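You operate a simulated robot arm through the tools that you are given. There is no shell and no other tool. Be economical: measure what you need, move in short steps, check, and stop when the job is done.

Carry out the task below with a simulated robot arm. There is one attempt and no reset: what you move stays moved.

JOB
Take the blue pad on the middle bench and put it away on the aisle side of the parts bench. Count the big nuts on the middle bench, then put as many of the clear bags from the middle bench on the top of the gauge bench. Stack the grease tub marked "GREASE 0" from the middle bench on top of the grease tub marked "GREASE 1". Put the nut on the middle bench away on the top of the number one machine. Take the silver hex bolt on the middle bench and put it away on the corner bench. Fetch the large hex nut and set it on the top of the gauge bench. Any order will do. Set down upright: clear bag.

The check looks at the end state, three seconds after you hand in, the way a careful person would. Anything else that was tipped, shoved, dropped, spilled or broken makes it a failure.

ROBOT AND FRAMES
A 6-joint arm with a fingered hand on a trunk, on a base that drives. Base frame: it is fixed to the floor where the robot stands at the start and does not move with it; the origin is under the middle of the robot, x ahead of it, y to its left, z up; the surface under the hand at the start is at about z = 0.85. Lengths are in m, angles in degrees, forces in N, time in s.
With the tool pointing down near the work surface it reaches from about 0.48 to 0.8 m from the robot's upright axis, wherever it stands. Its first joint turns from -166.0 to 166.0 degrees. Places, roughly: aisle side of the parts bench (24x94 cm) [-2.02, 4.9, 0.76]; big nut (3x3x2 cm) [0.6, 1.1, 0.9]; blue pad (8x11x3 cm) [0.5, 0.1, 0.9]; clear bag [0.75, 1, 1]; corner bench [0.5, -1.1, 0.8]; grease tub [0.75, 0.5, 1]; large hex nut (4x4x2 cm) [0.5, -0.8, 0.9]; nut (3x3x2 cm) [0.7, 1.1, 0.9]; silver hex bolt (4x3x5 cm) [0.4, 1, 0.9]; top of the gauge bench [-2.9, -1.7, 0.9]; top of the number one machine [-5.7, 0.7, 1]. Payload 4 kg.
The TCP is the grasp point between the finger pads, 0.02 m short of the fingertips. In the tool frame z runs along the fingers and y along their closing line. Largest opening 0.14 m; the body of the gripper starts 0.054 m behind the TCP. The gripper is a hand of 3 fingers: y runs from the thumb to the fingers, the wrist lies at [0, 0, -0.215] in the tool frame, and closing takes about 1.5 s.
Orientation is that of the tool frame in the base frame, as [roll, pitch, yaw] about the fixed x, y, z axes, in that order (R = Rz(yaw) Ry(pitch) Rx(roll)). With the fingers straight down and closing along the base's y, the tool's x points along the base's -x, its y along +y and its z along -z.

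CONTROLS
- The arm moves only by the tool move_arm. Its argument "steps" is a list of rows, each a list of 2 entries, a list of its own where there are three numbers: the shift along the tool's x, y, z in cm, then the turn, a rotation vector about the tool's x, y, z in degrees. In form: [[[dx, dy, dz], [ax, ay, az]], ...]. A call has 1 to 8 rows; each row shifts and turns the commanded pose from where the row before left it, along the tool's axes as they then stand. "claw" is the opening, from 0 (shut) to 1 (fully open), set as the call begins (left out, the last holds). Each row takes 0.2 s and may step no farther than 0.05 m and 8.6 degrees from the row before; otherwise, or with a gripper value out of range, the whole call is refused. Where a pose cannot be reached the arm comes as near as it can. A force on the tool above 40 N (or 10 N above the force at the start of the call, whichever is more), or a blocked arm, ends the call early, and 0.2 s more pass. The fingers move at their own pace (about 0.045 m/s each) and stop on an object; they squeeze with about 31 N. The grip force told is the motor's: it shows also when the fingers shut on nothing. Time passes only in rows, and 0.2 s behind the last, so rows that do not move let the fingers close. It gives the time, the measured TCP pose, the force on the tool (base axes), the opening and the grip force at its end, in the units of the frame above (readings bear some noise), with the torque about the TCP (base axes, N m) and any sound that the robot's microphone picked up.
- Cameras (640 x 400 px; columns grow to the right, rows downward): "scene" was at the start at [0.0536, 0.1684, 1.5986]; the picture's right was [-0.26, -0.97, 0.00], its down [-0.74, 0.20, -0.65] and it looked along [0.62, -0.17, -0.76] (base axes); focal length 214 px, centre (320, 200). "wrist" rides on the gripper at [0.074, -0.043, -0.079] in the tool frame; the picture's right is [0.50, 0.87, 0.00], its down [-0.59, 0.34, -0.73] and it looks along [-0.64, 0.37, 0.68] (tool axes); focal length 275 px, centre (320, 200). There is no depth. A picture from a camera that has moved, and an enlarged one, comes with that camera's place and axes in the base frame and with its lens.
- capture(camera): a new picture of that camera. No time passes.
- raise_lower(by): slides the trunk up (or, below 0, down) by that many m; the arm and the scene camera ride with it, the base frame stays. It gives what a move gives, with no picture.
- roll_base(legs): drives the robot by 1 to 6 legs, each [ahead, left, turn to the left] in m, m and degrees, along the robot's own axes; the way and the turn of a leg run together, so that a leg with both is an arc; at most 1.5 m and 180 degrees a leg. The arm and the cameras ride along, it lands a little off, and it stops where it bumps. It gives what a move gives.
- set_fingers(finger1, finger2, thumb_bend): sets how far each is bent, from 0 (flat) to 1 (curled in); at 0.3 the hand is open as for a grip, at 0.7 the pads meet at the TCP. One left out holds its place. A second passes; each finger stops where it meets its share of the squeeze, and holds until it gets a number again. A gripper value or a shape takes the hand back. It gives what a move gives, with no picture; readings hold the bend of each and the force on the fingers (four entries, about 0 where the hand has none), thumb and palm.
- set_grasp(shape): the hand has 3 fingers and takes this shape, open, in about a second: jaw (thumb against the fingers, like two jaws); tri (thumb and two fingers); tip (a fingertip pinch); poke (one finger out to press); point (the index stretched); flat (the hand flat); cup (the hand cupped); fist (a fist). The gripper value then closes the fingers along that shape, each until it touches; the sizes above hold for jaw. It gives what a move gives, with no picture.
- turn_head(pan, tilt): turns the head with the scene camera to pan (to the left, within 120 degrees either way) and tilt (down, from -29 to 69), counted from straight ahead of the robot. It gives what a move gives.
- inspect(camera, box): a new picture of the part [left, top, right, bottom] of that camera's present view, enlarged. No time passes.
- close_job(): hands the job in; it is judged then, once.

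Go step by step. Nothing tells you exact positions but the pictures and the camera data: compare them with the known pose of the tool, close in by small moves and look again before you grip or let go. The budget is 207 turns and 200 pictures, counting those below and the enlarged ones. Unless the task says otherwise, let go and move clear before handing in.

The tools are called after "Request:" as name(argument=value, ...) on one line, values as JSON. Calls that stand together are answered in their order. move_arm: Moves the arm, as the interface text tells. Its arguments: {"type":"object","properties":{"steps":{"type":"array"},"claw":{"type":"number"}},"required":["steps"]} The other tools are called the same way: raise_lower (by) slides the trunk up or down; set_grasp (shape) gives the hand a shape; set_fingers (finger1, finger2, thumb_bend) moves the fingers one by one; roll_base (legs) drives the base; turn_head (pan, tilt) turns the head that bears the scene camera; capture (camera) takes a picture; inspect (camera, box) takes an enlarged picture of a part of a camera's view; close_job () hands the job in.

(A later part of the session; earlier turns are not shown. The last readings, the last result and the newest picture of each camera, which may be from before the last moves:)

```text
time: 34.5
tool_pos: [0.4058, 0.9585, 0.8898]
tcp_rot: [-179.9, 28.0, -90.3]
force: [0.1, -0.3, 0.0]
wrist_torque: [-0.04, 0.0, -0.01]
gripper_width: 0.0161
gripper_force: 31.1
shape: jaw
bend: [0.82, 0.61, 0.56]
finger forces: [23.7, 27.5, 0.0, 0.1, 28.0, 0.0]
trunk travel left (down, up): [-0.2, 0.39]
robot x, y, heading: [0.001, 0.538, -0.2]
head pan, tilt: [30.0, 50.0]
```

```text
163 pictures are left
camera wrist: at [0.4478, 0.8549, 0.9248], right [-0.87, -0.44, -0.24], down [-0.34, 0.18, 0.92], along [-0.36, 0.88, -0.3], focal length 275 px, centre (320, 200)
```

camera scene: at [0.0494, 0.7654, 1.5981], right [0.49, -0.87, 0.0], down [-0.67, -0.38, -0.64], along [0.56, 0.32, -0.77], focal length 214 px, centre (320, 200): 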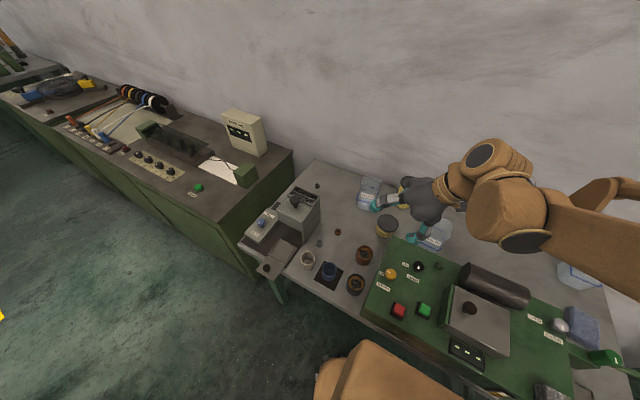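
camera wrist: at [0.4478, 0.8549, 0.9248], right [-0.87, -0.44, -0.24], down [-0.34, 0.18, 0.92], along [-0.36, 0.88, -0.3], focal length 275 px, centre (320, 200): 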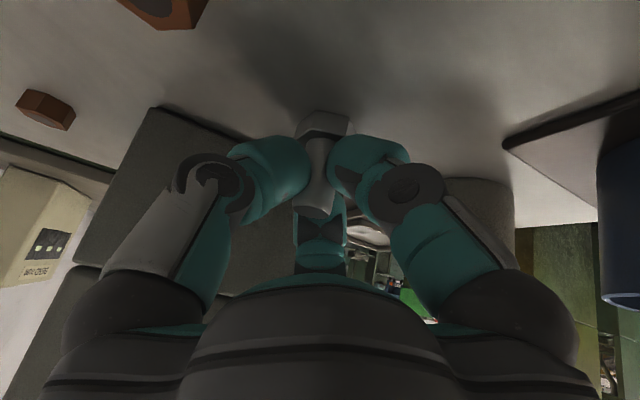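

Bolt held (1.6 cm shaft). Retract along the tool axis, then look at the corner bench.

Request:
move_arm(steps=[[[0, 0, -4], [0, 0, 0]], [[0, 0, -4], [0, 0, 0]], [[0, 0, -4], [0, 0, 0]], [[0, 0, -5], [0, 0, 0]], [[0, 0, -5], [0, 0, 0]], [[0, 0, -5], [0, 0, 0]], [[0, 0, -3], [0, 0, 0]]])

Request:
roll_base(legs=[[0, -0.8, 0], [0, -0.75, 0]])

Request:
turn_head(pan=25, tilt=55)

Request:
capture(camera="scene")

Request:
turn_head(pan=-45, tilt=55)

Request:
capture(camera="scene")

```text
time: 36.1
tool_pos: [0.4044, 0.8162, 1.1559]
tcp_rot: [-179.9, 28.0, -90.3]
force: [-0.1, 0.9, -1.2]
wrist_torque: [-0.02, -0.01, 0.0]
gripper_width: 0.016
gripper_force: 30.7
shape: jaw
bend: [0.82, 0.61, 0.56]
finger forces: [21.9, 27.8, 0.1, 0.0, 28.2, 0.1]
trunk travel left (down, up): [-0.2, 0.39]
robot x, y, heading: [0.003, 0.5372, -0.5]
head pan, tilt: [30.0, 50.0]
```

```text
time: 44.0
tool_pos: [0.4006, -0.7324, 1.1561]
tcp_rot: [-179.9, 28.0, -89.9]
force: [0.1, -0.2, -1.2]
wrist_torque: [0.0, 0.01, 0.03]
gripper_width: 0.0165
gripper_force: 31.2
shape: jaw
bend: [0.82, 0.61, 0.56]
finger forces: [21.9, 27.7, 0.1, 0.0, 28.2, 0.0]
trunk travel left (down, up): [-0.2, 0.39]
robot x, y, heading: [0.0022, -1.0157, 0.1]
head pan, tilt: [30.0, 50.0]
```

```text
time: 44.7
tool_pos: [0.4018, -0.7325, 1.157]
tcp_rot: [-179.9, 27.9, -89.8]
force: [0.6, -0.2, -1.6]
wrist_torque: [-0.02, 0.01, -0.01]
gripper_width: 0.0162
gripper_force: 30.9
shape: jaw
bend: [0.82, 0.61, 0.56]
finger forces: [21.9, 27.7, 0.0, 0.0, 28.2, 0.0]
trunk travel left (down, up): [-0.2, 0.39]
robot x, y, heading: [0.0015, -1.0124, 0.1]
head pan, tilt: [25.0, 55.0]
```

```text
162 pictures are left
camera scene: at [0.045, -0.7936, 1.5916], right [0.42, -0.91, 0.0], down [-0.74, -0.35, -0.57], along [0.52, 0.24, -0.82], focal length 214 px, centre (320, 200)
```

scene: 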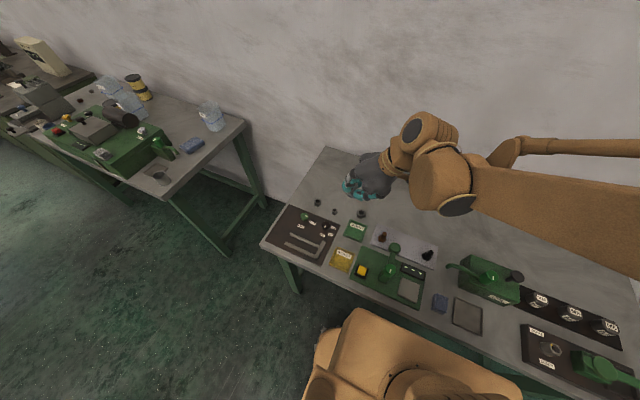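

```text
time: 46.1
tool_pos: [0.4008, -0.7317, 1.1556]
tcp_rot: [-179.9, 28.0, -89.7]
force: [-0.1, -0.2, -0.4]
wrist_torque: [0.0, -0.02, -0.03]
gripper_width: 0.016
gripper_force: 31.5
shape: jaw
bend: [0.82, 0.61, 0.56]
finger forces: [21.9, 27.6, 0.0, 0.0, 28.1, 0.0]
trunk travel left (down, up): [-0.2, 0.39]
robot x, y, heading: [0.0016, -1.0107, 0.0]
head pan, tilt: [-45.0, 55.0]
```

```text
161 pictures are left
camera scene: at [0.0308, -0.8751, 1.5916], right [-0.71, -0.71, 0.0], down [-0.58, 0.58, -0.57], along [0.41, -0.4, -0.82], focal length 214 px, centre (320, 200)
```

scene: 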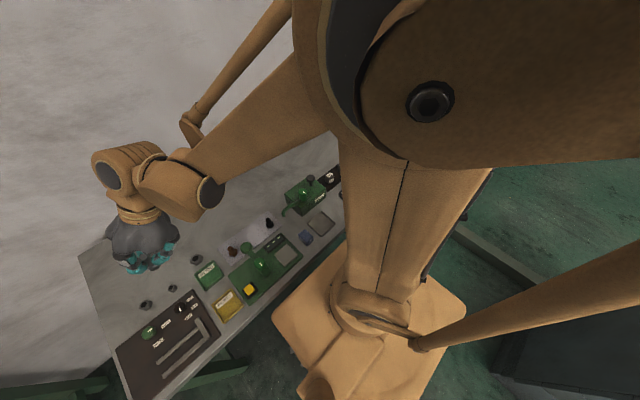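

The corner bench has a clear strip at the back around (0.66, -0.85). I move the bolt above there and look.

Request:
move_arm(steps=[[[2, -3.25, 1.1], [0, 0, 0]], [[2, -3.25, 1.1], [0, 0, 0]], [[2, -3.25, 1.1], [0, 0, 0]], [[2, -3.25, 1.1], [0, 0, 0]], [[2, -3.25, 1.1], [0, 0, 0]], [[2, -3.25, 1.1], [0, 0, 0]], [[2, -3.25, 1.1], [0, 0, 0]], [[2, -3.25, 1.1], [0, 0, 0]]])

Request:
turn_head(pan=10, tilt=52)

Request:
capture(camera="wrist")

Request:
capture(camera="scene")

```text
time: 47.9
tool_pos: [0.6611, -0.8243, 1.0023]
tcp_rot: [179.7, 27.9, -90.6]
force: [-0.2, -0.1, -0.6]
wrist_torque: [-0.03, -0.01, -0.04]
gripper_width: 0.0162
gripper_force: 31.2
shape: jaw
bend: [0.82, 0.61, 0.56]
finger forces: [21.5, 27.7, 0.0, 0.0, 28.4, 0.0]
out of reach, approached as far as the arm can: row 8
trunk travel left (down, up): [-0.2, 0.39]
robot x, y, heading: [0.0014, -1.0136, 0.2]
head pan, tilt: [-45.0, 55.0]
```

```text
time: 49.1
tool_pos: [0.66, -0.8247, 1.0039]
tcp_rot: [179.7, 27.8, -90.6]
force: [-0.2, -0.1, -2.4]
wrist_torque: [-0.02, 0.0, -0.02]
gripper_width: 0.016
gripper_force: 31.0
shape: jaw
bend: [0.82, 0.61, 0.56]
finger forces: [21.5, 27.9, 0.0, 0.0, 28.4, 0.0]
trunk travel left (down, up): [-0.2, 0.39]
robot x, y, heading: [0.0034, -1.015, 0.1]
head pan, tilt: [10.0, 52.0]
```

```text
160 pictures are left
camera wrist: at [0.7025, -0.9276, 1.0387], right [-0.87, -0.44, -0.23], down [-0.33, 0.18, 0.92], along [-0.36, 0.88, -0.3], focal length 275 px, centre (320, 200)
```

wrist: 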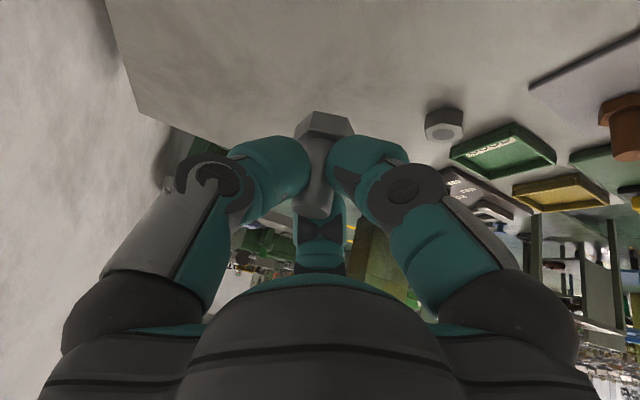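

```text
159 pictures are left
camera scene: at [0.054, -0.8112, 1.5954], right [0.17, -0.98, 0.0], down [-0.78, -0.14, -0.62], along [0.61, 0.11, -0.79], focal length 214 px, centre (320, 200)
```

scene: 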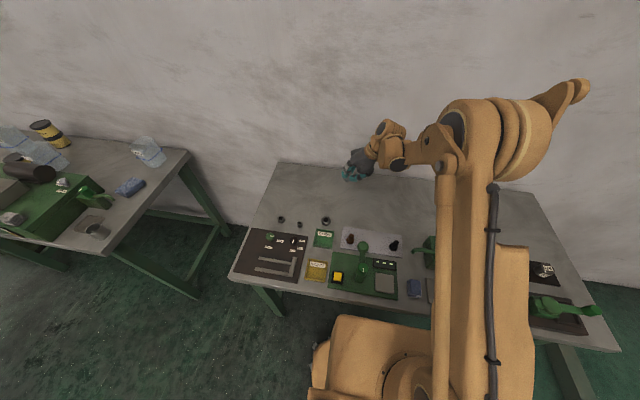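

Space behind is clear. I come back 5 cm toward the robot and lower.

Request:
move_arm(steps=[[[0, 5, 0], [0, 0, 0]], [[1.5, 0, 2.8], [0, 0, 0]], [[1.5, 0, 2.8], [0, 0, 0]], [[1.5, 0, 2.8], [0, 0, 0]]])

Request:
capture(camera="wrist")

Request:
inspect(camera="scene", box=[240, 150, 432, 270])

```text
time: 50.1
tool_pos: [0.6131, -0.825, 0.9078]
tcp_rot: [-179.9, 27.9, -90.0]
force: [0.4, -1.2, -0.9]
wrist_torque: [-0.03, -0.02, -0.02]
gripper_width: 0.016
gripper_force: 30.8
shape: jaw
bend: [0.82, 0.61, 0.56]
finger forces: [21.5, 27.9, 0.1, 0.1, 28.5, 0.0]
trunk travel left (down, up): [-0.2, 0.39]
robot x, y, heading: [-0.0005, -1.0095, 0.4]
head pan, tilt: [10.0, 52.0]
```

```text
158 pictures are left
camera wrist: at [0.6544, -0.9274, 0.9421], right [-0.87, -0.44, -0.23], down [-0.34, 0.17, 0.92], along [-0.37, 0.88, -0.3], focal length 275 px, centre (320, 200)
```

wrist: 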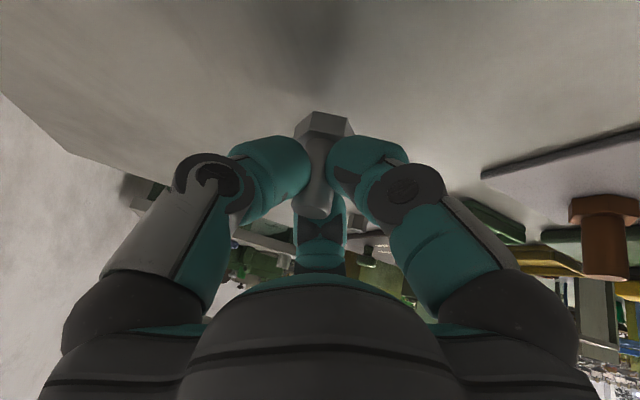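

```text
3.33 times, centred on (336, 210) of scene
camera zoom: at [0.0549, -0.811, 1.5953], right [0.18, -0.98, 0.0], down [-0.78, -0.14, -0.61], along [0.61, 0.11, -0.79], focal length 715 px, centre (267, 167)
```

zoom: 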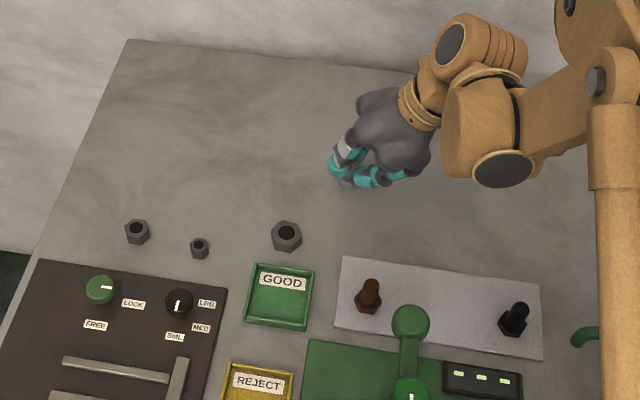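

Request:
move_arm(steps=[[[0.47, 0, 0.88], [0, 0, 0]], [[0.19, 0, 0.35], [0, 0, 0]], [[0.14, 0, 0.27], [0, 0, 0]], [[0.14, 0, 0.27], [0, 0, 0]], [[0.14, 0, 0.27], [0, 0, 0]], [[0.14, 0, 0.27], [0, 0, 0]]])

Request:
inspect(camera="wrist", box=[220, 70, 420, 195])

```text
time: 51.5
tool_pos: [0.6108, -0.8221, 0.887]
tcp_rot: [-179.8, 28.3, -89.8]
force: [2.5, 2.8, 28.8]
wrist_torque: [-0.05, 0.01, 0.01]
gripper_width: 0.0165
gripper_force: 31.0
shape: jaw
bend: [0.84, 0.61, 0.56]
finger forces: [36.9, 30.6, 0.1, 0.0, 35.0, 0.0]
trunk travel left (down, up): [-0.2, 0.39]
robot x, y, heading: [0.0025, -1.0113, -0.1]
head pan, tilt: [10.0, 52.0]
stopped in row 6: the force on the tool passed its limit at 46 N (the readings are from after the stop); the commanded pose is now the measured one
```

```text
3.20 times, centred on (320, 132) of wrist
camera zoom: at [0.653, -0.9261, 0.9215], right [-0.87, -0.44, -0.24], down [-0.34, 0.17, 0.92], along [-0.37, 0.88, -0.3], focal length 881 px, centre (320, 416)
```

zoom: 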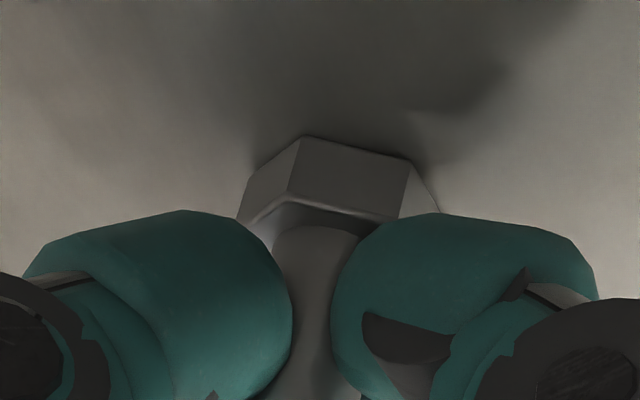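

Bolt is on the bench. Release, then retract along the tool axis.

Request:
move_arm(steps=[[[-0.05, 0, -0.1], [0, 0, 0]], [[0, 0, 0], [0, 0, 0]], [[0, 0, 0], [0, 0, 0]], [[0, 0, 0], [0, 0, 0]]], claw=0.4)

Request:
move_arm(steps=[[[0, 0, -3], [0, 0, 0]], [[0, 0, -4], [0, 0, 0]], [[0, 0, -4], [0, 0, 0]], [[0, 0, -4], [0, 0, 0]]])

Request:
capture(camera="wrist")

Request:
inspect(camera="scene", box=[240, 150, 432, 270])

```text
time: 52.5
tool_pos: [0.611, -0.8233, 0.8865]
tcp_rot: [-179.8, 28.2, -89.9]
force: [0.3, -0.8, 0.4]
wrist_torque: [0.04, -0.01, 0.04]
gripper_width: 0.0555
gripper_force: 0.0
shape: jaw
bend: [0.38, 0.38, 0.37]
finger forces: [0.1, 0.0, 0.1, 0.0, 0.0, 0.0]
trunk travel left (down, up): [-0.2, 0.39]
robot x, y, heading: [-0.0004, -1.0109, 0.2]
head pan, tilt: [10.0, 52.0]
```

```text
time: 53.5
tool_pos: [0.6038, -0.8382, 1.021]
tcp_rot: [179.7, 27.9, -91.1]
force: [0.2, -0.4, 0.6]
wrist_torque: [-0.02, -0.02, -0.01]
gripper_width: 0.0557
gripper_force: 0.1
shape: jaw
bend: [0.38, 0.38, 0.37]
finger forces: [0.0, 0.0, 0.0, 0.0, 0.1, 0.0]
out of reach, approached as far as the arm can: row 1, 2, 3, 4
trunk travel left (down, up): [-0.2, 0.39]
robot x, y, heading: [-0.001, -1.0148, -0.1]
head pan, tilt: [10.0, 52.0]
```

```text
155 pictures are left
camera wrist: at [0.645, -0.9413, 1.0554], right [-0.87, -0.43, -0.23], down [-0.33, 0.18, 0.93], along [-0.35, 0.89, -0.3], focal length 275 px, centre (320, 200)
```

wrist: 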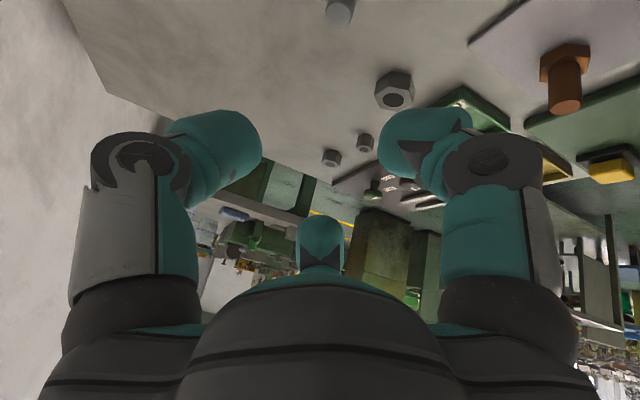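

```text
3.33 times, centred on (336, 210) of scene
camera zoom: at [0.053, -0.8117, 1.5955], right [0.18, -0.98, 0.0], down [-0.78, -0.14, -0.62], along [0.61, 0.11, -0.79], focal length 715 px, centre (267, 167)
```

zoom: 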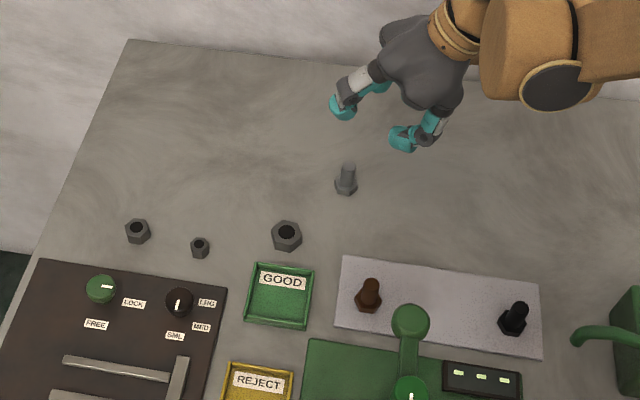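

Bolt stands on the corner bench. The large hex nut is the largest, at about (0.514, -0.752); I straighten the hand and yaw it back.

Request:
move_arm(steps=[[[0, 0, -1], [0, 7, 0]], [[0, 0, -2], [0, 7, 0]], [[0, 0, -3], [0, 7, 0]], [[0, 0, -3], [0, 7, 0]], [[0, 4, 0], [0, 0, 8.5]], [[0, 4, 0], [0, 0, 8.5]], [[0, 0, 0], [0, 0, 8.5]], [[0, 0, 0], [0, 0, 8.5]]])

Request:
move_arm(steps=[[[0, 0, 0], [0, 0, 8.5]], [[0, 0, 0], [0, 0, 8.5]], [[0, 0, 0], [0, 0, 8.5]], [[0, 0, 0], [0, 0, 8.5]], [[0, 0, 0], [0, 0, 8.5]], [[0, 0, 0], [0, 0, 8.5]], [[0, 0, 0], [0, 0, 5]]])

Request:
capture(camera="wrist")

```text
time: 55.2
tool_pos: [0.5229, -0.8547, 1.1055]
tcp_rot: [-179.9, 0.1, -124.1]
force: [0.8, 0.2, 0.4]
wrist_torque: [0.01, -0.02, -0.02]
gripper_width: 0.0557
gripper_force: 0.1
shape: jaw
bend: [0.38, 0.38, 0.37]
finger forces: [0.1, 0.0, 0.0, 0.1, 0.0, 0.1]
trunk travel left (down, up): [-0.2, 0.39]
robot x, y, heading: [0.0009, -1.0118, -0.1]
head pan, tilt: [10.0, 52.0]
```

```text
time: 56.9
tool_pos: [0.524, -0.8546, 1.104]
tcp_rot: [179.9, 0.2, 179.9]
force: [0.8, 0.2, 0.5]
wrist_torque: [-0.02, -0.01, -0.01]
gripper_width: 0.0555
gripper_force: 0.1
shape: jaw
bend: [0.38, 0.38, 0.37]
finger forces: [0.1, 0.1, 0.0, 0.0, 0.1, 0.0]
trunk travel left (down, up): [-0.2, 0.39]
robot x, y, heading: [0.0023, -1.0144, 0.1]
head pan, tilt: [10.0, 52.0]
```

```text
153 pictures are left
camera wrist: at [0.45, -0.8976, 1.1831], right [-0.5, 0.87, 0.0], down [0.59, 0.34, 0.74], along [0.64, 0.37, -0.68], focal length 275 px, centre (320, 200)
```

wrist: 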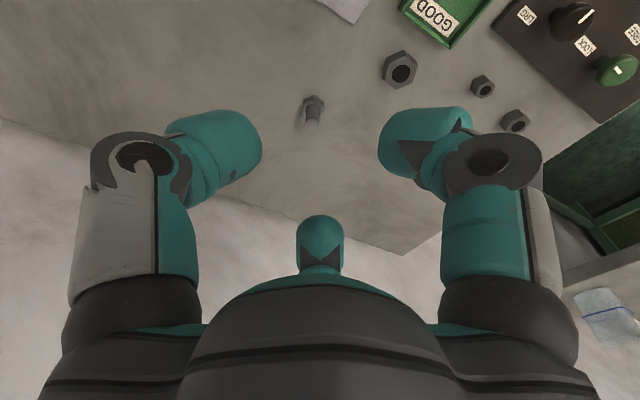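

Nut at (0.516, -0.755). Move over and descend partway.

Request:
move_arm(steps=[[[0.4, 5, 0], [0, 0, 0]], [[0.4, 4.9, 0], [0, 0, 0]], [[0, 0, 5], [0, 0, 0]], [[0, 0, 5], [0, 0, 0]], [[0, 0, 4], [0, 0, 0]]], claw=0.5)

Request:
capture(camera="wrist")

```text
refused: row 1 steps farther than a row can; nothing moved
```

```text
152 pictures are left
camera wrist: at [0.45, -0.8976, 1.1831], right [-0.5, 0.87, 0.0], down [0.59, 0.34, 0.74], along [0.64, 0.37, -0.68], focal length 275 px, centre (320, 200)
```

wrist: 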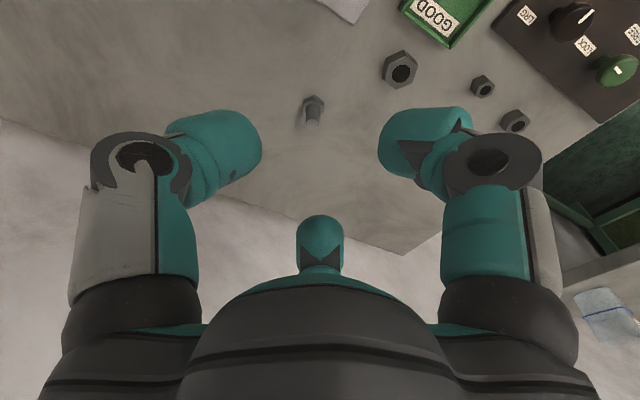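

Request:
move_arm(steps=[[[0.4, 3.4, 0], [0, 0, 0]], [[0.4, 3.3, 0], [0, 0, 0]], [[0, 3.3, 0], [0, 0, 0]], [[0, 0, 5], [0, 0, 0]], [[0, 0, 5], [0, 0, 0]], [[0, 0, 4], [0, 0, 0]]], claw=0.5)

Request:
capture(camera="wrist")

```text
time: 58.2
tool_pos: [0.5178, -0.7546, 0.9638]
tcp_rot: [179.8, 0.2, -180.0]
force: [0.0, 0.2, 0.2]
wrist_torque: [0.01, 0.01, -0.03]
gripper_width: 0.07
gripper_force: 0.0
shape: jaw
bend: [0.34, 0.34, 0.33]
finger forces: [0.0, 0.1, 0.0, 0.0, 0.1, 0.0]
trunk travel left (down, up): [-0.2, 0.39]
robot x, y, heading: [0.0011, -1.0153, 0.2]
head pan, tilt: [10.0, 52.0]
```

```text
151 pictures are left
camera wrist: at [0.4432, -0.7968, 1.0425], right [-0.5, 0.87, 0.0], down [0.59, 0.34, 0.74], along [0.64, 0.37, -0.68], focal length 275 px, centre (320, 200)
```

wrist: 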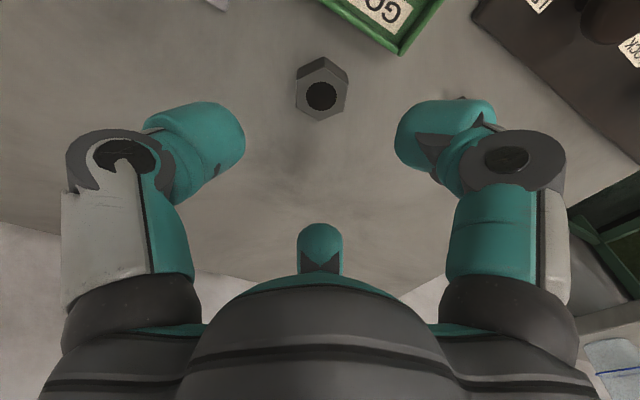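

Centered; the nut's flats are at 30° to the fingers, so I yaw 30° and descend to grip.

Request:
move_arm(steps=[[[0, 0, 0], [0, 0, 7.5]], [[0, 0, 0], [0, 0, 7.5]], [[0, 0, 0], [0, 0, 7.5]], [[0, 0, 0], [0, 0, 7.5]], [[0, 0, 4], [0, 0, 0]], [[0, 0, 3], [0, 0, 0]], [[0, 0, 2], [0, 0, 0]]])

Request:
capture(camera="wrist")

```text
time: 59.9
tool_pos: [0.5165, -0.7535, 0.8722]
tcp_rot: [179.8, 0.0, 150.1]
force: [-0.3, -0.1, 0.3]
wrist_torque: [0.0, 0.01, -0.04]
gripper_width: 0.0697
gripper_force: 0.1
shape: jaw
bend: [0.34, 0.34, 0.33]
finger forces: [0.0, 0.0, 0.0, 0.1, 0.0, 0.0]
trunk travel left (down, up): [-0.2, 0.39]
robot x, y, heading: [0.0021, -1.0089, -0.1]
head pan, tilt: [10.0, 52.0]
```

```text
150 pictures are left
camera wrist: at [0.4311, -0.754, 0.9527], right [0.0, 1.0, 0.0], down [0.68, 0.0, 0.74], along [0.74, 0.0, -0.68], focal length 275 px, centre (320, 200)
```

wrist: 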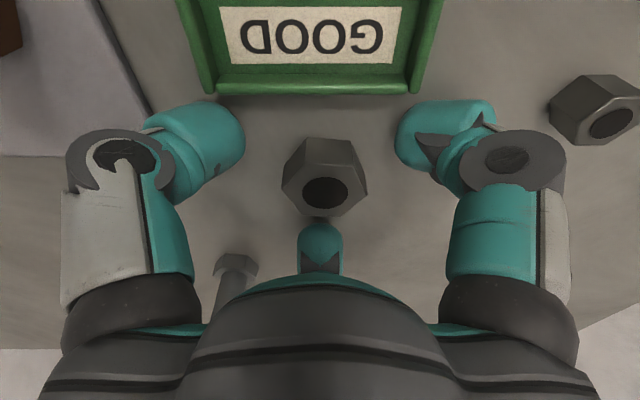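

Request:
move_arm(steps=[[[0, 0, 0.2], [0, 0, 0]], [[0, 0, 0], [0, 0, 0]], [[0, 0, 0], [0, 0, 0]], [[0, 0, 0], [0, 0, 0]], [[0, 0, 0], [0, 0, 0]], [[0, 0, 0], [0, 0, 0]], [[0, 0, 0], [0, 0, 0]]], claw=0)

Request:
move_arm(steps=[[[0, 0, -3], [0, 0, 0]], [[0, 0, -5], [0, 0, 0]], [[0, 0, -5], [0, 0, 0]], [[0, 0, -5], [0, 0, 0]], [[0, 0, -5], [0, 0, 0]]])

Request:
capture(camera="wrist")

```text
time: 61.5
tool_pos: [0.5153, -0.7547, 0.8733]
tcp_rot: [179.8, 0.0, 150.0]
force: [0.2, 0.1, -0.2]
wrist_torque: [-0.05, -0.01, 0.03]
gripper_width: 0.0278
gripper_force: 31.2
shape: jaw
bend: [0.48, 0.48, 0.51]
finger forces: [26.8, 26.9, 0.0, 0.0, 27.2, 0.1]
trunk travel left (down, up): [-0.2, 0.39]
robot x, y, heading: [0.0019, -1.0145, 0.4]
head pan, tilt: [10.0, 52.0]
```

```text
time: 62.6
tool_pos: [0.5135, -0.7547, 1.1045]
tcp_rot: [179.7, 0.0, 149.9]
force: [-0.9, -0.6, -0.5]
wrist_torque: [-0.03, 0.0, 0.01]
gripper_width: 0.0277
gripper_force: 31.1
shape: jaw
bend: [0.48, 0.48, 0.51]
finger forces: [26.9, 27.0, 0.0, 0.0, 27.0, 0.0]
trunk travel left (down, up): [-0.2, 0.39]
robot x, y, heading: [0.0016, -1.0158, 0.2]
head pan, tilt: [10.0, 52.0]
```

```text
149 pictures are left
camera wrist: at [0.4288, -0.7552, 1.1836], right [0.0, 1.0, 0.0], down [0.68, 0.0, 0.74], along [0.74, 0.0, -0.68], focal length 275 px, centre (320, 200)
```

wrist: 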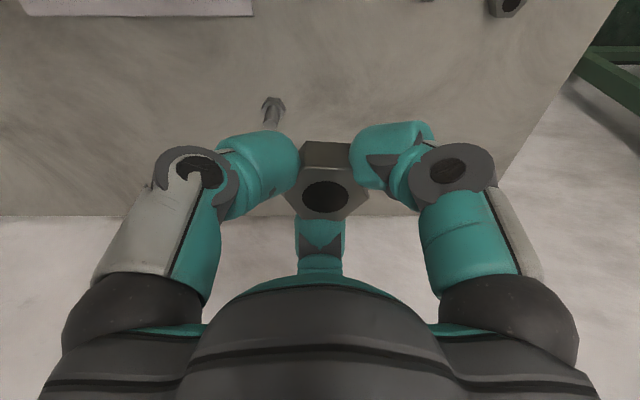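

Nut secured. I raise the trunk for a safe carry and look behind before backing into the lane.

Request:
raise_lower(by=0.25)

Request:
roll_base(legs=[[-0.6, 0.15, 0]])

Request:
turn_head(pan=-120, tilt=30)

Request:
capture(camera="scene")

Request:
turn_head(pan=120, tilt=30)

Request:
capture(camera="scene")

```text
time: 65.2
tool_pos: [0.5151, -0.7549, 1.355]
tcp_rot: [179.8, 0.0, 150.0]
force: [0.1, -0.2, -0.7]
wrist_torque: [-0.02, -0.01, 0.01]
gripper_width: 0.0277
gripper_force: 31.0
shape: jaw
bend: [0.48, 0.48, 0.51]
finger forces: [26.9, 27.1, 0.1, 0.0, 27.0, 0.0]
trunk travel left (down, up): [-0.45, 0.14]
robot x, y, heading: [0.0053, -1.011, -0.1]
head pan, tilt: [10.0, 52.0]
```

```text
time: 68.7
tool_pos: [-0.0858, -0.604, 1.3541]
tcp_rot: [179.9, 0.0, 150.0]
force: [-0.2, -1.0, -0.6]
wrist_torque: [-0.03, -0.03, 0.01]
gripper_width: 0.0276
gripper_force: 31.3
shape: jaw
bend: [0.48, 0.48, 0.51]
finger forces: [26.8, 27.0, 0.0, 0.1, 27.0, 0.1]
trunk travel left (down, up): [-0.45, 0.14]
robot x, y, heading: [-0.5999, -0.8622, -0.1]
head pan, tilt: [10.0, 52.0]
```

```text
time: 70.8
tool_pos: [-0.0856, -0.604, 1.3544]
tcp_rot: [179.7, 0.0, 150.0]
force: [-0.3, 0.2, -0.5]
wrist_torque: [-0.01, -0.02, 0.0]
gripper_width: 0.0278
gripper_force: 30.9
shape: jaw
bend: [0.48, 0.48, 0.51]
finger forces: [26.9, 27.0, 0.1, 0.0, 27.1, 0.0]
trunk travel left (down, up): [-0.45, 0.14]
robot x, y, heading: [-0.6, -0.866, 0.4]
head pan, tilt: [-120.0, 30.0]
```

```text
148 pictures are left
camera scene: at [-0.6656, -0.7536, 1.8776], right [-0.87, 0.5, 0.0], down [0.25, 0.43, -0.87], along [-0.43, -0.75, -0.5], focal length 214 px, centre (320, 200)
```

scene: 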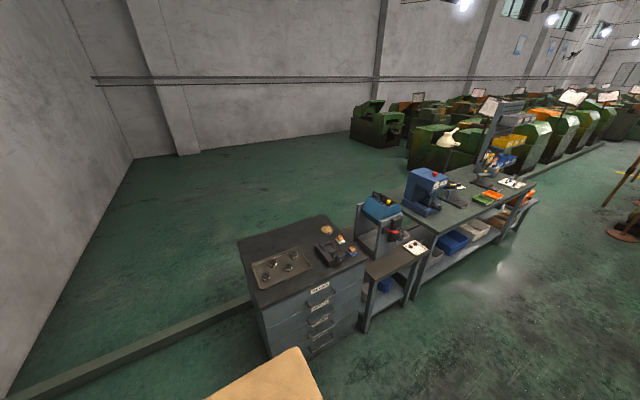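

```text
time: 74.2
tool_pos: [-0.0854, -0.6059, 1.3543]
tcp_rot: [179.7, 0.1, 150.0]
force: [0.4, 0.0, -0.6]
wrist_torque: [-0.01, 0.02, 0.02]
gripper_width: 0.0274
gripper_force: 30.9
shape: jaw
bend: [0.48, 0.48, 0.51]
finger forces: [26.9, 27.0, 0.0, 0.1, 27.0, 0.1]
trunk travel left (down, up): [-0.45, 0.14]
robot x, y, heading: [-0.5962, -0.865, 0.3]
head pan, tilt: [120.0, 30.0]
```

```text
147 pictures are left
camera scene: at [-0.666, -0.5969, 1.8776], right [0.86, 0.5, 0.0], down [0.25, -0.43, -0.87], along [-0.43, 0.75, -0.5], focal length 214 px, centre (320, 200)
```

scene: 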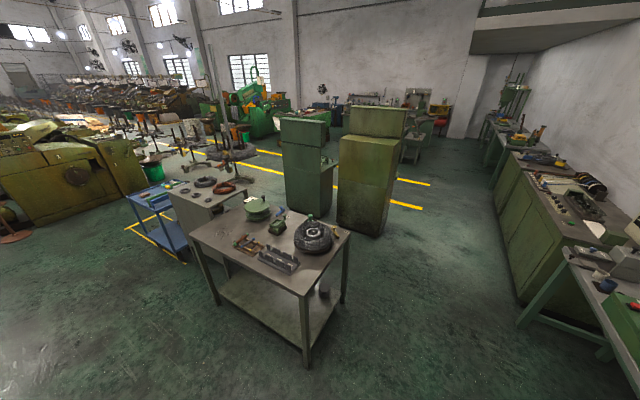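

The lane at y ≈ -0.87 is free. I back along it to x ≈ -2.6 and turn right to face the gauge bench.

Request:
roll_base(legs=[[-1.0, 0.1, 0], [-1.0, 0, 0], [0, 0, -90]])

Request:
turn_head(pan=15, tilt=45)

Request:
capture(camera="scene")

Request:
turn_head(pan=-40, tilt=45)

Request:
capture(camera="scene")

```text
time: 88.1
tool_pos: [-2.3602, -1.2848, 1.3556]
tcp_rot: [179.8, 0.0, 59.6]
force: [-0.3, 0.1, -0.5]
wrist_torque: [0.0, -0.03, 0.03]
gripper_width: 0.0275
gripper_force: 30.7
shape: jaw
bend: [0.48, 0.48, 0.51]
finger forces: [27.0, 27.1, 0.0, 0.0, 26.2, 0.0]
trunk travel left (down, up): [-0.45, 0.14]
robot x, y, heading: [-2.6168, -0.7676, -90.4]
head pan, tilt: [120.0, 30.0]
```

```text
time: 89.9
tool_pos: [-2.3591, -1.2843, 1.3549]
tcp_rot: [179.8, 0.0, 59.6]
force: [0.4, 0.5, -0.7]
wrist_torque: [0.01, -0.02, 0.02]
gripper_width: 0.0277
gripper_force: 30.9
shape: jaw
bend: [0.48, 0.48, 0.51]
finger forces: [26.9, 27.1, 0.0, 0.1, 26.2, 0.0]
trunk travel left (down, up): [-0.45, 0.14]
robot x, y, heading: [-2.6135, -0.7711, -90.3]
head pan, tilt: [15.0, 45.0]
```

```text
146 pictures are left
camera scene: at [-2.4043, -0.831, 1.855], right [-0.97, -0.25, 0.0], down [-0.18, 0.68, -0.71], along [0.18, -0.68, -0.71], focal length 214 px, centre (320, 200)
```

scene: 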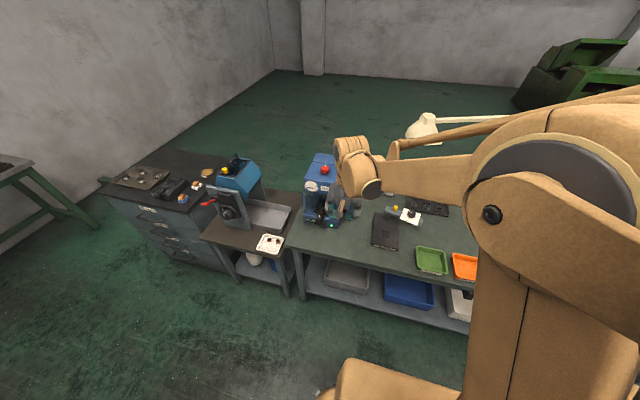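

```text
time: 91.2
tool_pos: [-2.3597, -1.2847, 1.3549]
tcp_rot: [179.7, 0.0, 59.7]
force: [-0.1, -0.6, -0.5]
wrist_torque: [-0.01, 0.04, 0.02]
gripper_width: 0.0277
gripper_force: 30.8
shape: jaw
bend: [0.48, 0.48, 0.51]
finger forces: [27.1, 27.0, 0.0, 0.0, 26.3, 0.0]
trunk travel left (down, up): [-0.45, 0.14]
robot x, y, heading: [-2.613, -0.7679, -90.3]
head pan, tilt: [-40.0, 45.0]
```

```text
145 pictures are left
camera scene: at [-2.4775, -0.8144, 1.855], right [-0.76, 0.65, 0.0], down [0.46, 0.54, -0.71], along [-0.46, -0.54, -0.71], focal length 214 px, centre (320, 200)
```

scene: 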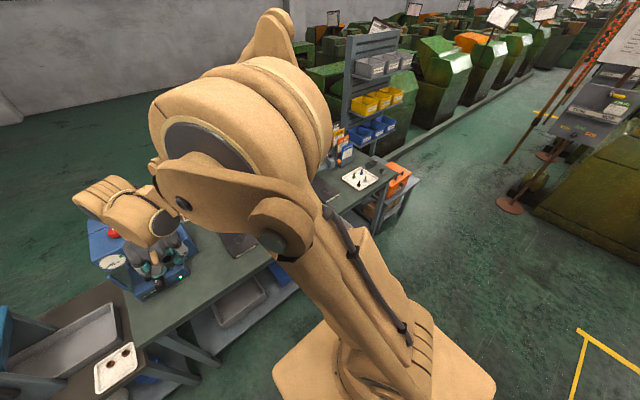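

I need a closer look at the free area on the gauge bench.

Request:
turn_head(pan=10, tilt=45)

Request:
inspect(camera="scene", box=[270, 140, 470, 265])

Request:
capture(camera="wrist")

```text
time: 92.3
tool_pos: [-2.3604, -1.2847, 1.3541]
tcp_rot: [179.8, 0.0, 59.5]
force: [0.8, -0.3, -0.8]
wrist_torque: [0.02, 0.02, -0.02]
gripper_width: 0.0272
gripper_force: 31.0
shape: jaw
bend: [0.48, 0.48, 0.51]
finger forces: [27.0, 26.9, 0.0, 0.0, 26.2, 0.0]
trunk travel left (down, up): [-0.45, 0.14]
robot x, y, heading: [-2.6147, -0.771, -90.6]
head pan, tilt: [10.0, 45.0]
```

```text
3.20 times, centred on (370, 202) of scene
camera zoom: at [-2.4114, -0.8325, 1.855], right [-0.99, -0.17, 0.0], down [-0.12, 0.7, -0.71], along [0.12, -0.7, -0.71], focal length 686 px, centre (160, 192)
```

zoom: 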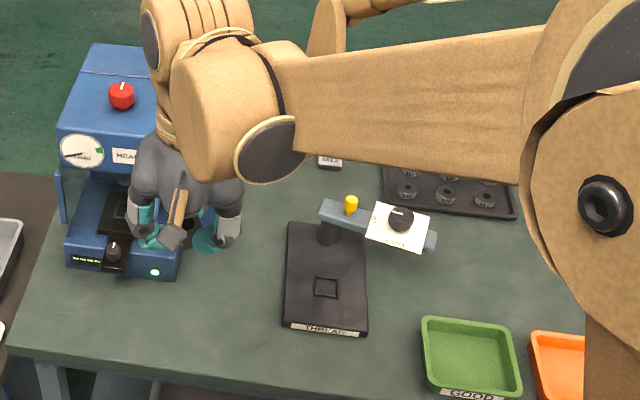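

```text
143 pictures are left
camera wrist: at [-2.3589, -1.1997, 1.4327], right [1.0, -0.01, 0.0], down [-0.01, -0.68, 0.74], along [0.0, -0.74, -0.68], focal length 275 px, centre (320, 200)
```

wrist: 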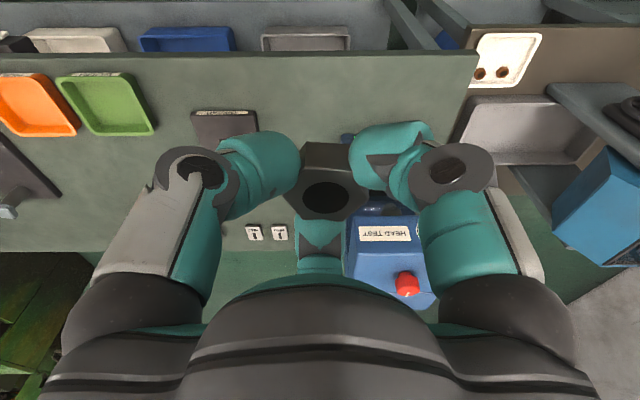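

There is a free spot in front-left between the blue machine and the thread stand, about (-2.40, -1.50). I approach it and lower the trunk.

Request:
roll_base(legs=[[0.15, 0, 0]])

Request:
move_arm(steps=[[[-4, -0.3, 0], [0, 0, 0]], [[-3.9, -0.3, 0], [0, 0, 0]]])

Request:
raise_lower(by=-0.25)

Request:
capture(camera="wrist")

Request:
capture(camera="scene")

```text
time: 93.7
tool_pos: [-2.3597, -1.4355, 1.3539]
tcp_rot: [179.8, 0.0, 59.7]
force: [-0.2, 0.3, -0.6]
wrist_torque: [-0.01, 0.02, 0.03]
gripper_width: 0.0276
gripper_force: 31.2
shape: jaw
bend: [0.48, 0.48, 0.51]
finger forces: [27.0, 27.2, 0.0, 0.0, 26.2, 0.0]
trunk travel left (down, up): [-0.45, 0.14]
robot x, y, heading: [-2.6137, -0.9193, -90.4]
head pan, tilt: [10.0, 45.0]
```

```text
time: 94.3
tool_pos: [-2.4034, -1.5036, 1.3536]
tcp_rot: [179.8, -0.1, 59.6]
force: [-0.2, 0.4, -1.1]
wrist_torque: [0.01, -0.02, -0.03]
gripper_width: 0.0275
gripper_force: 30.8
shape: jaw
bend: [0.48, 0.48, 0.51]
finger forces: [27.2, 27.3, 0.1, 0.0, 26.0, 0.0]
trunk travel left (down, up): [-0.45, 0.14]
robot x, y, heading: [-2.6141, -0.9204, -90.0]
head pan, tilt: [10.0, 45.0]
```

```text
time: 96.9
tool_pos: [-2.4043, -1.501, 1.1041]
tcp_rot: [179.8, 0.0, 59.6]
force: [-0.1, -0.1, -1.4]
wrist_torque: [0.0, 0.02, -0.02]
gripper_width: 0.0275
gripper_force: 30.4
shape: jaw
bend: [0.48, 0.48, 0.51]
finger forces: [27.1, 27.2, 0.1, 0.1, 26.0, 0.0]
trunk travel left (down, up): [-0.2, 0.39]
robot x, y, heading: [-2.6145, -0.9185, -90.3]
head pan, tilt: [10.0, 45.0]
```

```text
142 pictures are left
camera wrist: at [-2.4044, -1.4149, 1.1825], right [1.0, -0.01, 0.0], down [-0.01, -0.68, 0.74], along [0.0, -0.74, -0.68], focal length 275 px, centre (320, 200)
```

wrist: 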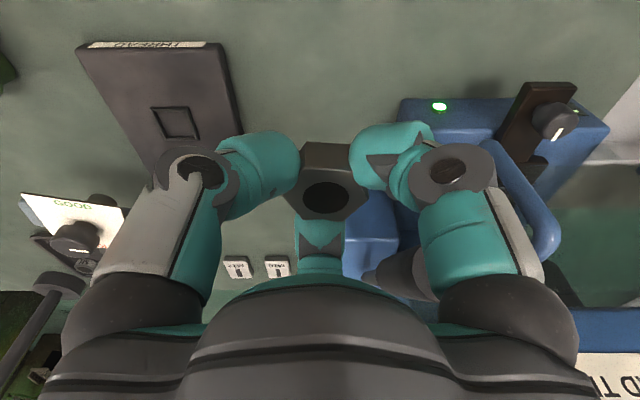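

```text
141 pictures are left
camera scene: at [-2.412, -0.9822, 1.6051], right [-0.99, -0.17, 0.0], down [-0.12, 0.7, -0.71], along [0.12, -0.7, -0.71], focal length 214 px, centre (320, 200)
```

scene: 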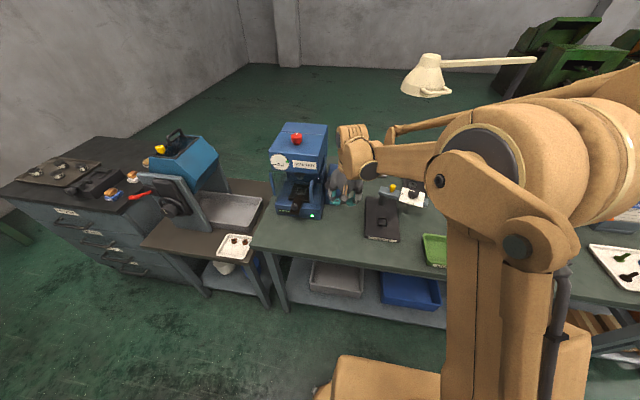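

Request:
move_arm(steps=[[[0, -1.8, 3], [0, 0, 0]], [[0, 0, 4], [0, 0, 0]], [[0, 0, 4], [0, 0, 0]], [[0, 0, 4], [0, 0, 0]]])

Request:
capture(camera="wrist")

Request:
inspect(camera="scene", box=[260, 160, 420, 260])

```text
time: 97.9
tool_pos: [-2.4194, -1.4921, 0.9538]
tcp_rot: [179.7, 0.0, 59.7]
force: [-0.4, -0.7, -1.3]
wrist_torque: [-0.01, 0.01, 0.02]
gripper_width: 0.0278
gripper_force: 31.0
shape: jaw
bend: [0.48, 0.48, 0.51]
finger forces: [27.1, 27.1, 0.0, 0.0, 26.0, 0.1]
trunk travel left (down, up): [-0.2, 0.39]
robot x, y, heading: [-2.6126, -0.9161, -89.9]
head pan, tilt: [10.0, 45.0]
```

```text
140 pictures are left
camera wrist: at [-2.4193, -1.4065, 1.0319], right [1.0, -0.01, 0.0], down [-0.01, -0.68, 0.74], along [0.0, -0.74, -0.68], focal length 275 px, centre (320, 200)
```

wrist: 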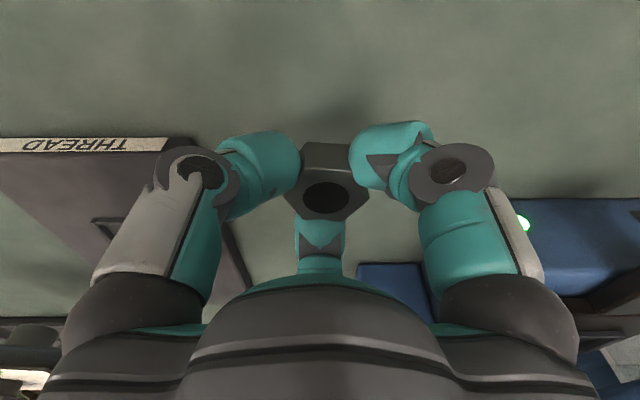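

```text
4.00 times, centred on (340, 210) of scene
camera zoom: at [-2.4117, -0.9832, 1.6049], right [-0.99, -0.17, 0.0], down [-0.12, 0.7, -0.71], along [0.12, -0.7, -0.71], focal length 858 px, centre (240, 160)
```

zoom: 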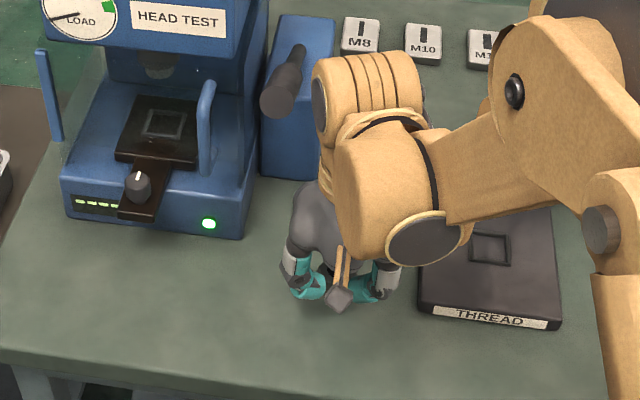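

Request:
move_arm(steps=[[[0, 0, 1.5], [0, 0, 0]], [[0, 0, 1], [0, 0, 0]], [[0, 0, 0.8], [0, 0, 0]], [[0, 0, 0.8], [0, 0, 0]], [[0, 0, 0.6], [0, 0, 0]], [[0, 0, 0.6], [0, 0, 0]], [[0, 0, 0.5], [0, 0, 0]], [[0, 0, 0.5], [0, 0, 0]]])

Request:
inspect(camera="wrist", box=[220, 100, 420, 225])

```text
time: 99.5
tool_pos: [-2.4209, -1.4916, 0.899]
tcp_rot: [179.6, 0.2, 59.7]
force: [0.3, -0.8, 32.0]
wrist_torque: [0.09, 0.15, -0.03]
gripper_width: 0.029
gripper_force: 31.0
shape: jaw
bend: [0.48, 0.47, 0.51]
finger forces: [35.2, 34.5, 0.0, 0.0, 49.9, 0.1]
trunk travel left (down, up): [-0.2, 0.39]
robot x, y, heading: [-2.6148, -0.9241, -90.3]
head pan, tilt: [10.0, 45.0]
stopped in row 8: the force on the tool passed its limit at 49 N (the readings are from after the stop); the commanded pose is now the measured one
```

```text
3.20 times, centred on (320, 162) of wrist
camera zoom: at [-2.4198, -1.4056, 0.978], right [1.0, -0.01, 0.0], down [-0.01, -0.67, 0.74], along [0.0, -0.74, -0.67], focal length 881 px, centre (320, 320)
```

zoom: 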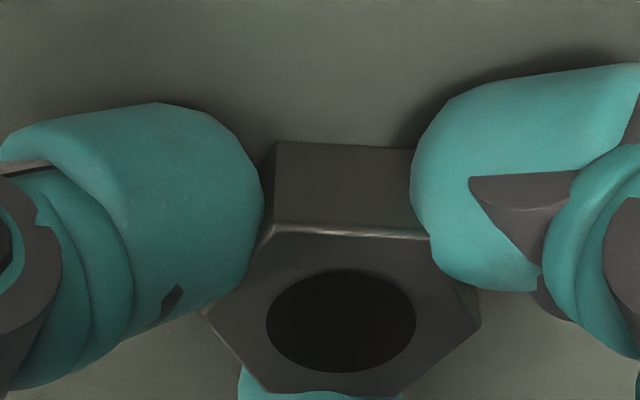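

Contact (bench top ≈ 0.876). Release and rise.

Request:
move_arm(steps=[[[0, 0, -0.1], [0, 0, 0]], [[0, 0, 0], [0, 0, 0]], [[0, 0, 0], [0, 0, 0]], [[0, 0, 0], [0, 0, 0]]], claw=0.4)

Request:
move_arm(steps=[[[0, 0, -3], [0, 0, 0]], [[0, 0, -4], [0, 0, 0]], [[0, 0, -5], [0, 0, 0]], [[0, 0, -5], [0, 0, 0]], [[0, 0, -5], [0, 0, 0]]])

Request:
raise_lower(by=0.25)

Request:
capture(camera="wrist")

Request:
roll_base(legs=[[-0.3, 0, 0], [0, -0.4, 0]])

Request:
turn_head(pan=25, tilt=40)

Request:
capture(camera="scene")

Request:
turn_head(pan=-30, tilt=40)

Request:
capture(camera="scene")

```text
time: 100.5
tool_pos: [-2.4195, -1.4923, 0.8986]
tcp_rot: [179.7, 0.0, 59.6]
force: [3.4, -1.6, 13.7]
wrist_torque: [0.03, 0.04, -0.01]
gripper_width: 0.0537
gripper_force: 0.1
shape: jaw
bend: [0.4, 0.4, 0.4]
finger forces: [3.3, 3.5, 0.0, 0.0, 7.1, 0.0]
trunk travel left (down, up): [-0.2, 0.39]
robot x, y, heading: [-2.6137, -0.9194, -90.2]
head pan, tilt: [10.0, 45.0]
```

```text
time: 101.7
tool_pos: [-2.4213, -1.4912, 1.1197]
tcp_rot: [179.7, 0.1, 59.6]
force: [0.3, -0.3, 0.4]
wrist_torque: [-0.01, 0.0, 0.01]
gripper_width: 0.0558
gripper_force: 0.0
shape: jaw
bend: [0.38, 0.38, 0.37]
finger forces: [0.0, 0.0, 0.0, 0.1, 0.1, 0.0]
trunk travel left (down, up): [-0.2, 0.39]
robot x, y, heading: [-2.6148, -0.9193, -89.9]
head pan, tilt: [10.0, 45.0]
```

```text
time: 104.3
tool_pos: [-2.4208, -1.4912, 1.3689]
tcp_rot: [179.7, 0.1, 59.5]
force: [-0.4, 0.4, -0.8]
wrist_torque: [0.03, 0.02, 0.01]
gripper_width: 0.0558
gripper_force: 0.1
shape: jaw
bend: [0.38, 0.38, 0.37]
finger forces: [0.0, 0.1, 0.0, 0.1, 0.0, 0.1]
trunk travel left (down, up): [-0.45, 0.14]
robot x, y, heading: [-2.6152, -0.9155, -90.2]
head pan, tilt: [10.0, 45.0]
```

```text
137 pictures are left
camera wrist: at [-2.4208, -1.406, 1.447], right [1.0, -0.01, 0.0], down [-0.01, -0.68, 0.74], along [0.0, -0.74, -0.68], focal length 275 px, centre (320, 200)
```

wrist: 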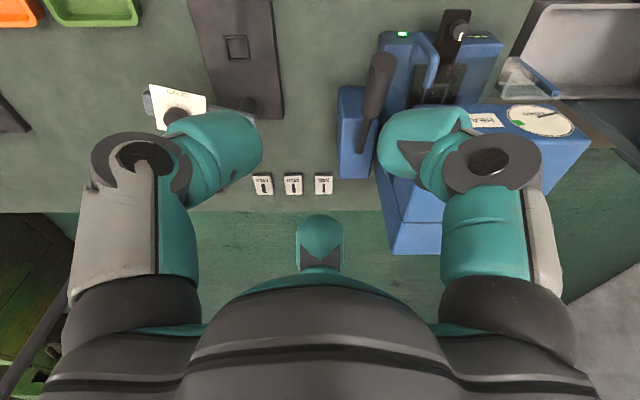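

```text
time: 108.4
tool_pos: [-2.8182, -1.1914, 1.3686]
tcp_rot: [179.7, 0.1, 59.9]
force: [-0.8, -0.2, 0.0]
wrist_torque: [0.01, 0.02, -0.02]
gripper_width: 0.0557
gripper_force: 0.0
shape: jaw
bend: [0.38, 0.38, 0.37]
finger forces: [0.0, 0.0, 0.1, 0.0, 0.1, 0.1]
trunk travel left (down, up): [-0.45, 0.14]
robot x, y, heading: [-3.0104, -0.6167, -90.2]
head pan, tilt: [10.0, 45.0]
```

```text
time: 109.2
tool_pos: [-2.8163, -1.1913, 1.3688]
tcp_rot: [179.7, 0.1, 59.9]
force: [-0.2, 0.8, 0.3]
wrist_torque: [-0.01, -0.01, 0.03]
gripper_width: 0.056
gripper_force: 0.0
shape: jaw
bend: [0.38, 0.38, 0.37]
finger forces: [0.0, 0.0, 0.0, 0.1, 0.1, 0.0]
trunk travel left (down, up): [-0.45, 0.14]
robot x, y, heading: [-3.0145, -0.6203, -89.9]
head pan, tilt: [25.0, 40.0]
```

```text
136 pictures are left
camera scene: at [-2.7876, -0.6791, 1.8622], right [-0.91, -0.42, 0.0], down [-0.27, 0.58, -0.77], along [0.32, -0.69, -0.64], focal length 214 px, centre (320, 200)
```

scene: 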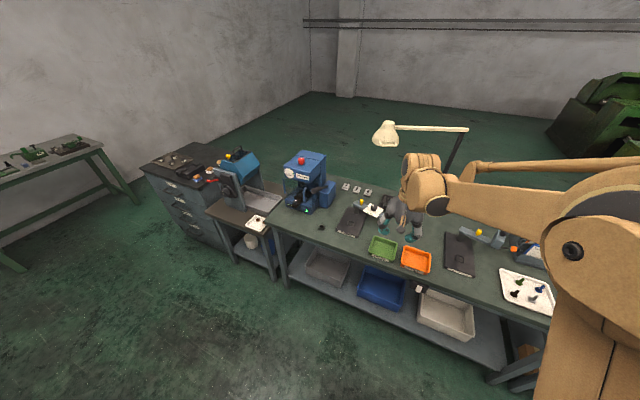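

```text
time: 110.4
tool_pos: [-2.8171, -1.1909, 1.3681]
tcp_rot: [179.7, 0.1, 59.8]
force: [-0.3, 0.6, 0.7]
wrist_torque: [0.0, 0.04, -0.03]
gripper_width: 0.0557
gripper_force: 0.1
shape: jaw
bend: [0.38, 0.38, 0.37]
finger forces: [0.1, 0.0, 0.0, 0.0, 0.0, 0.0]
trunk travel left (down, up): [-0.45, 0.14]
robot x, y, heading: [-3.0116, -0.6209, -89.7]
head pan, tilt: [-30.0, 40.0]
```

```text
135 pictures are left
camera scene: at [-2.8662, -0.6756, 1.8622], right [-0.87, 0.5, 0.0], down [0.32, 0.56, -0.77], along [-0.38, -0.66, -0.64], focal length 214 px, centre (320, 200)
```

scene: 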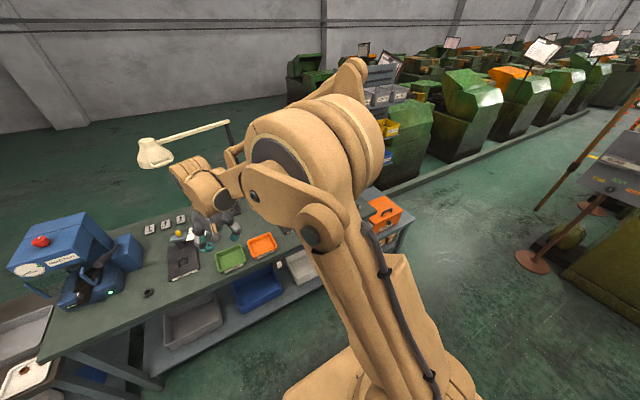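

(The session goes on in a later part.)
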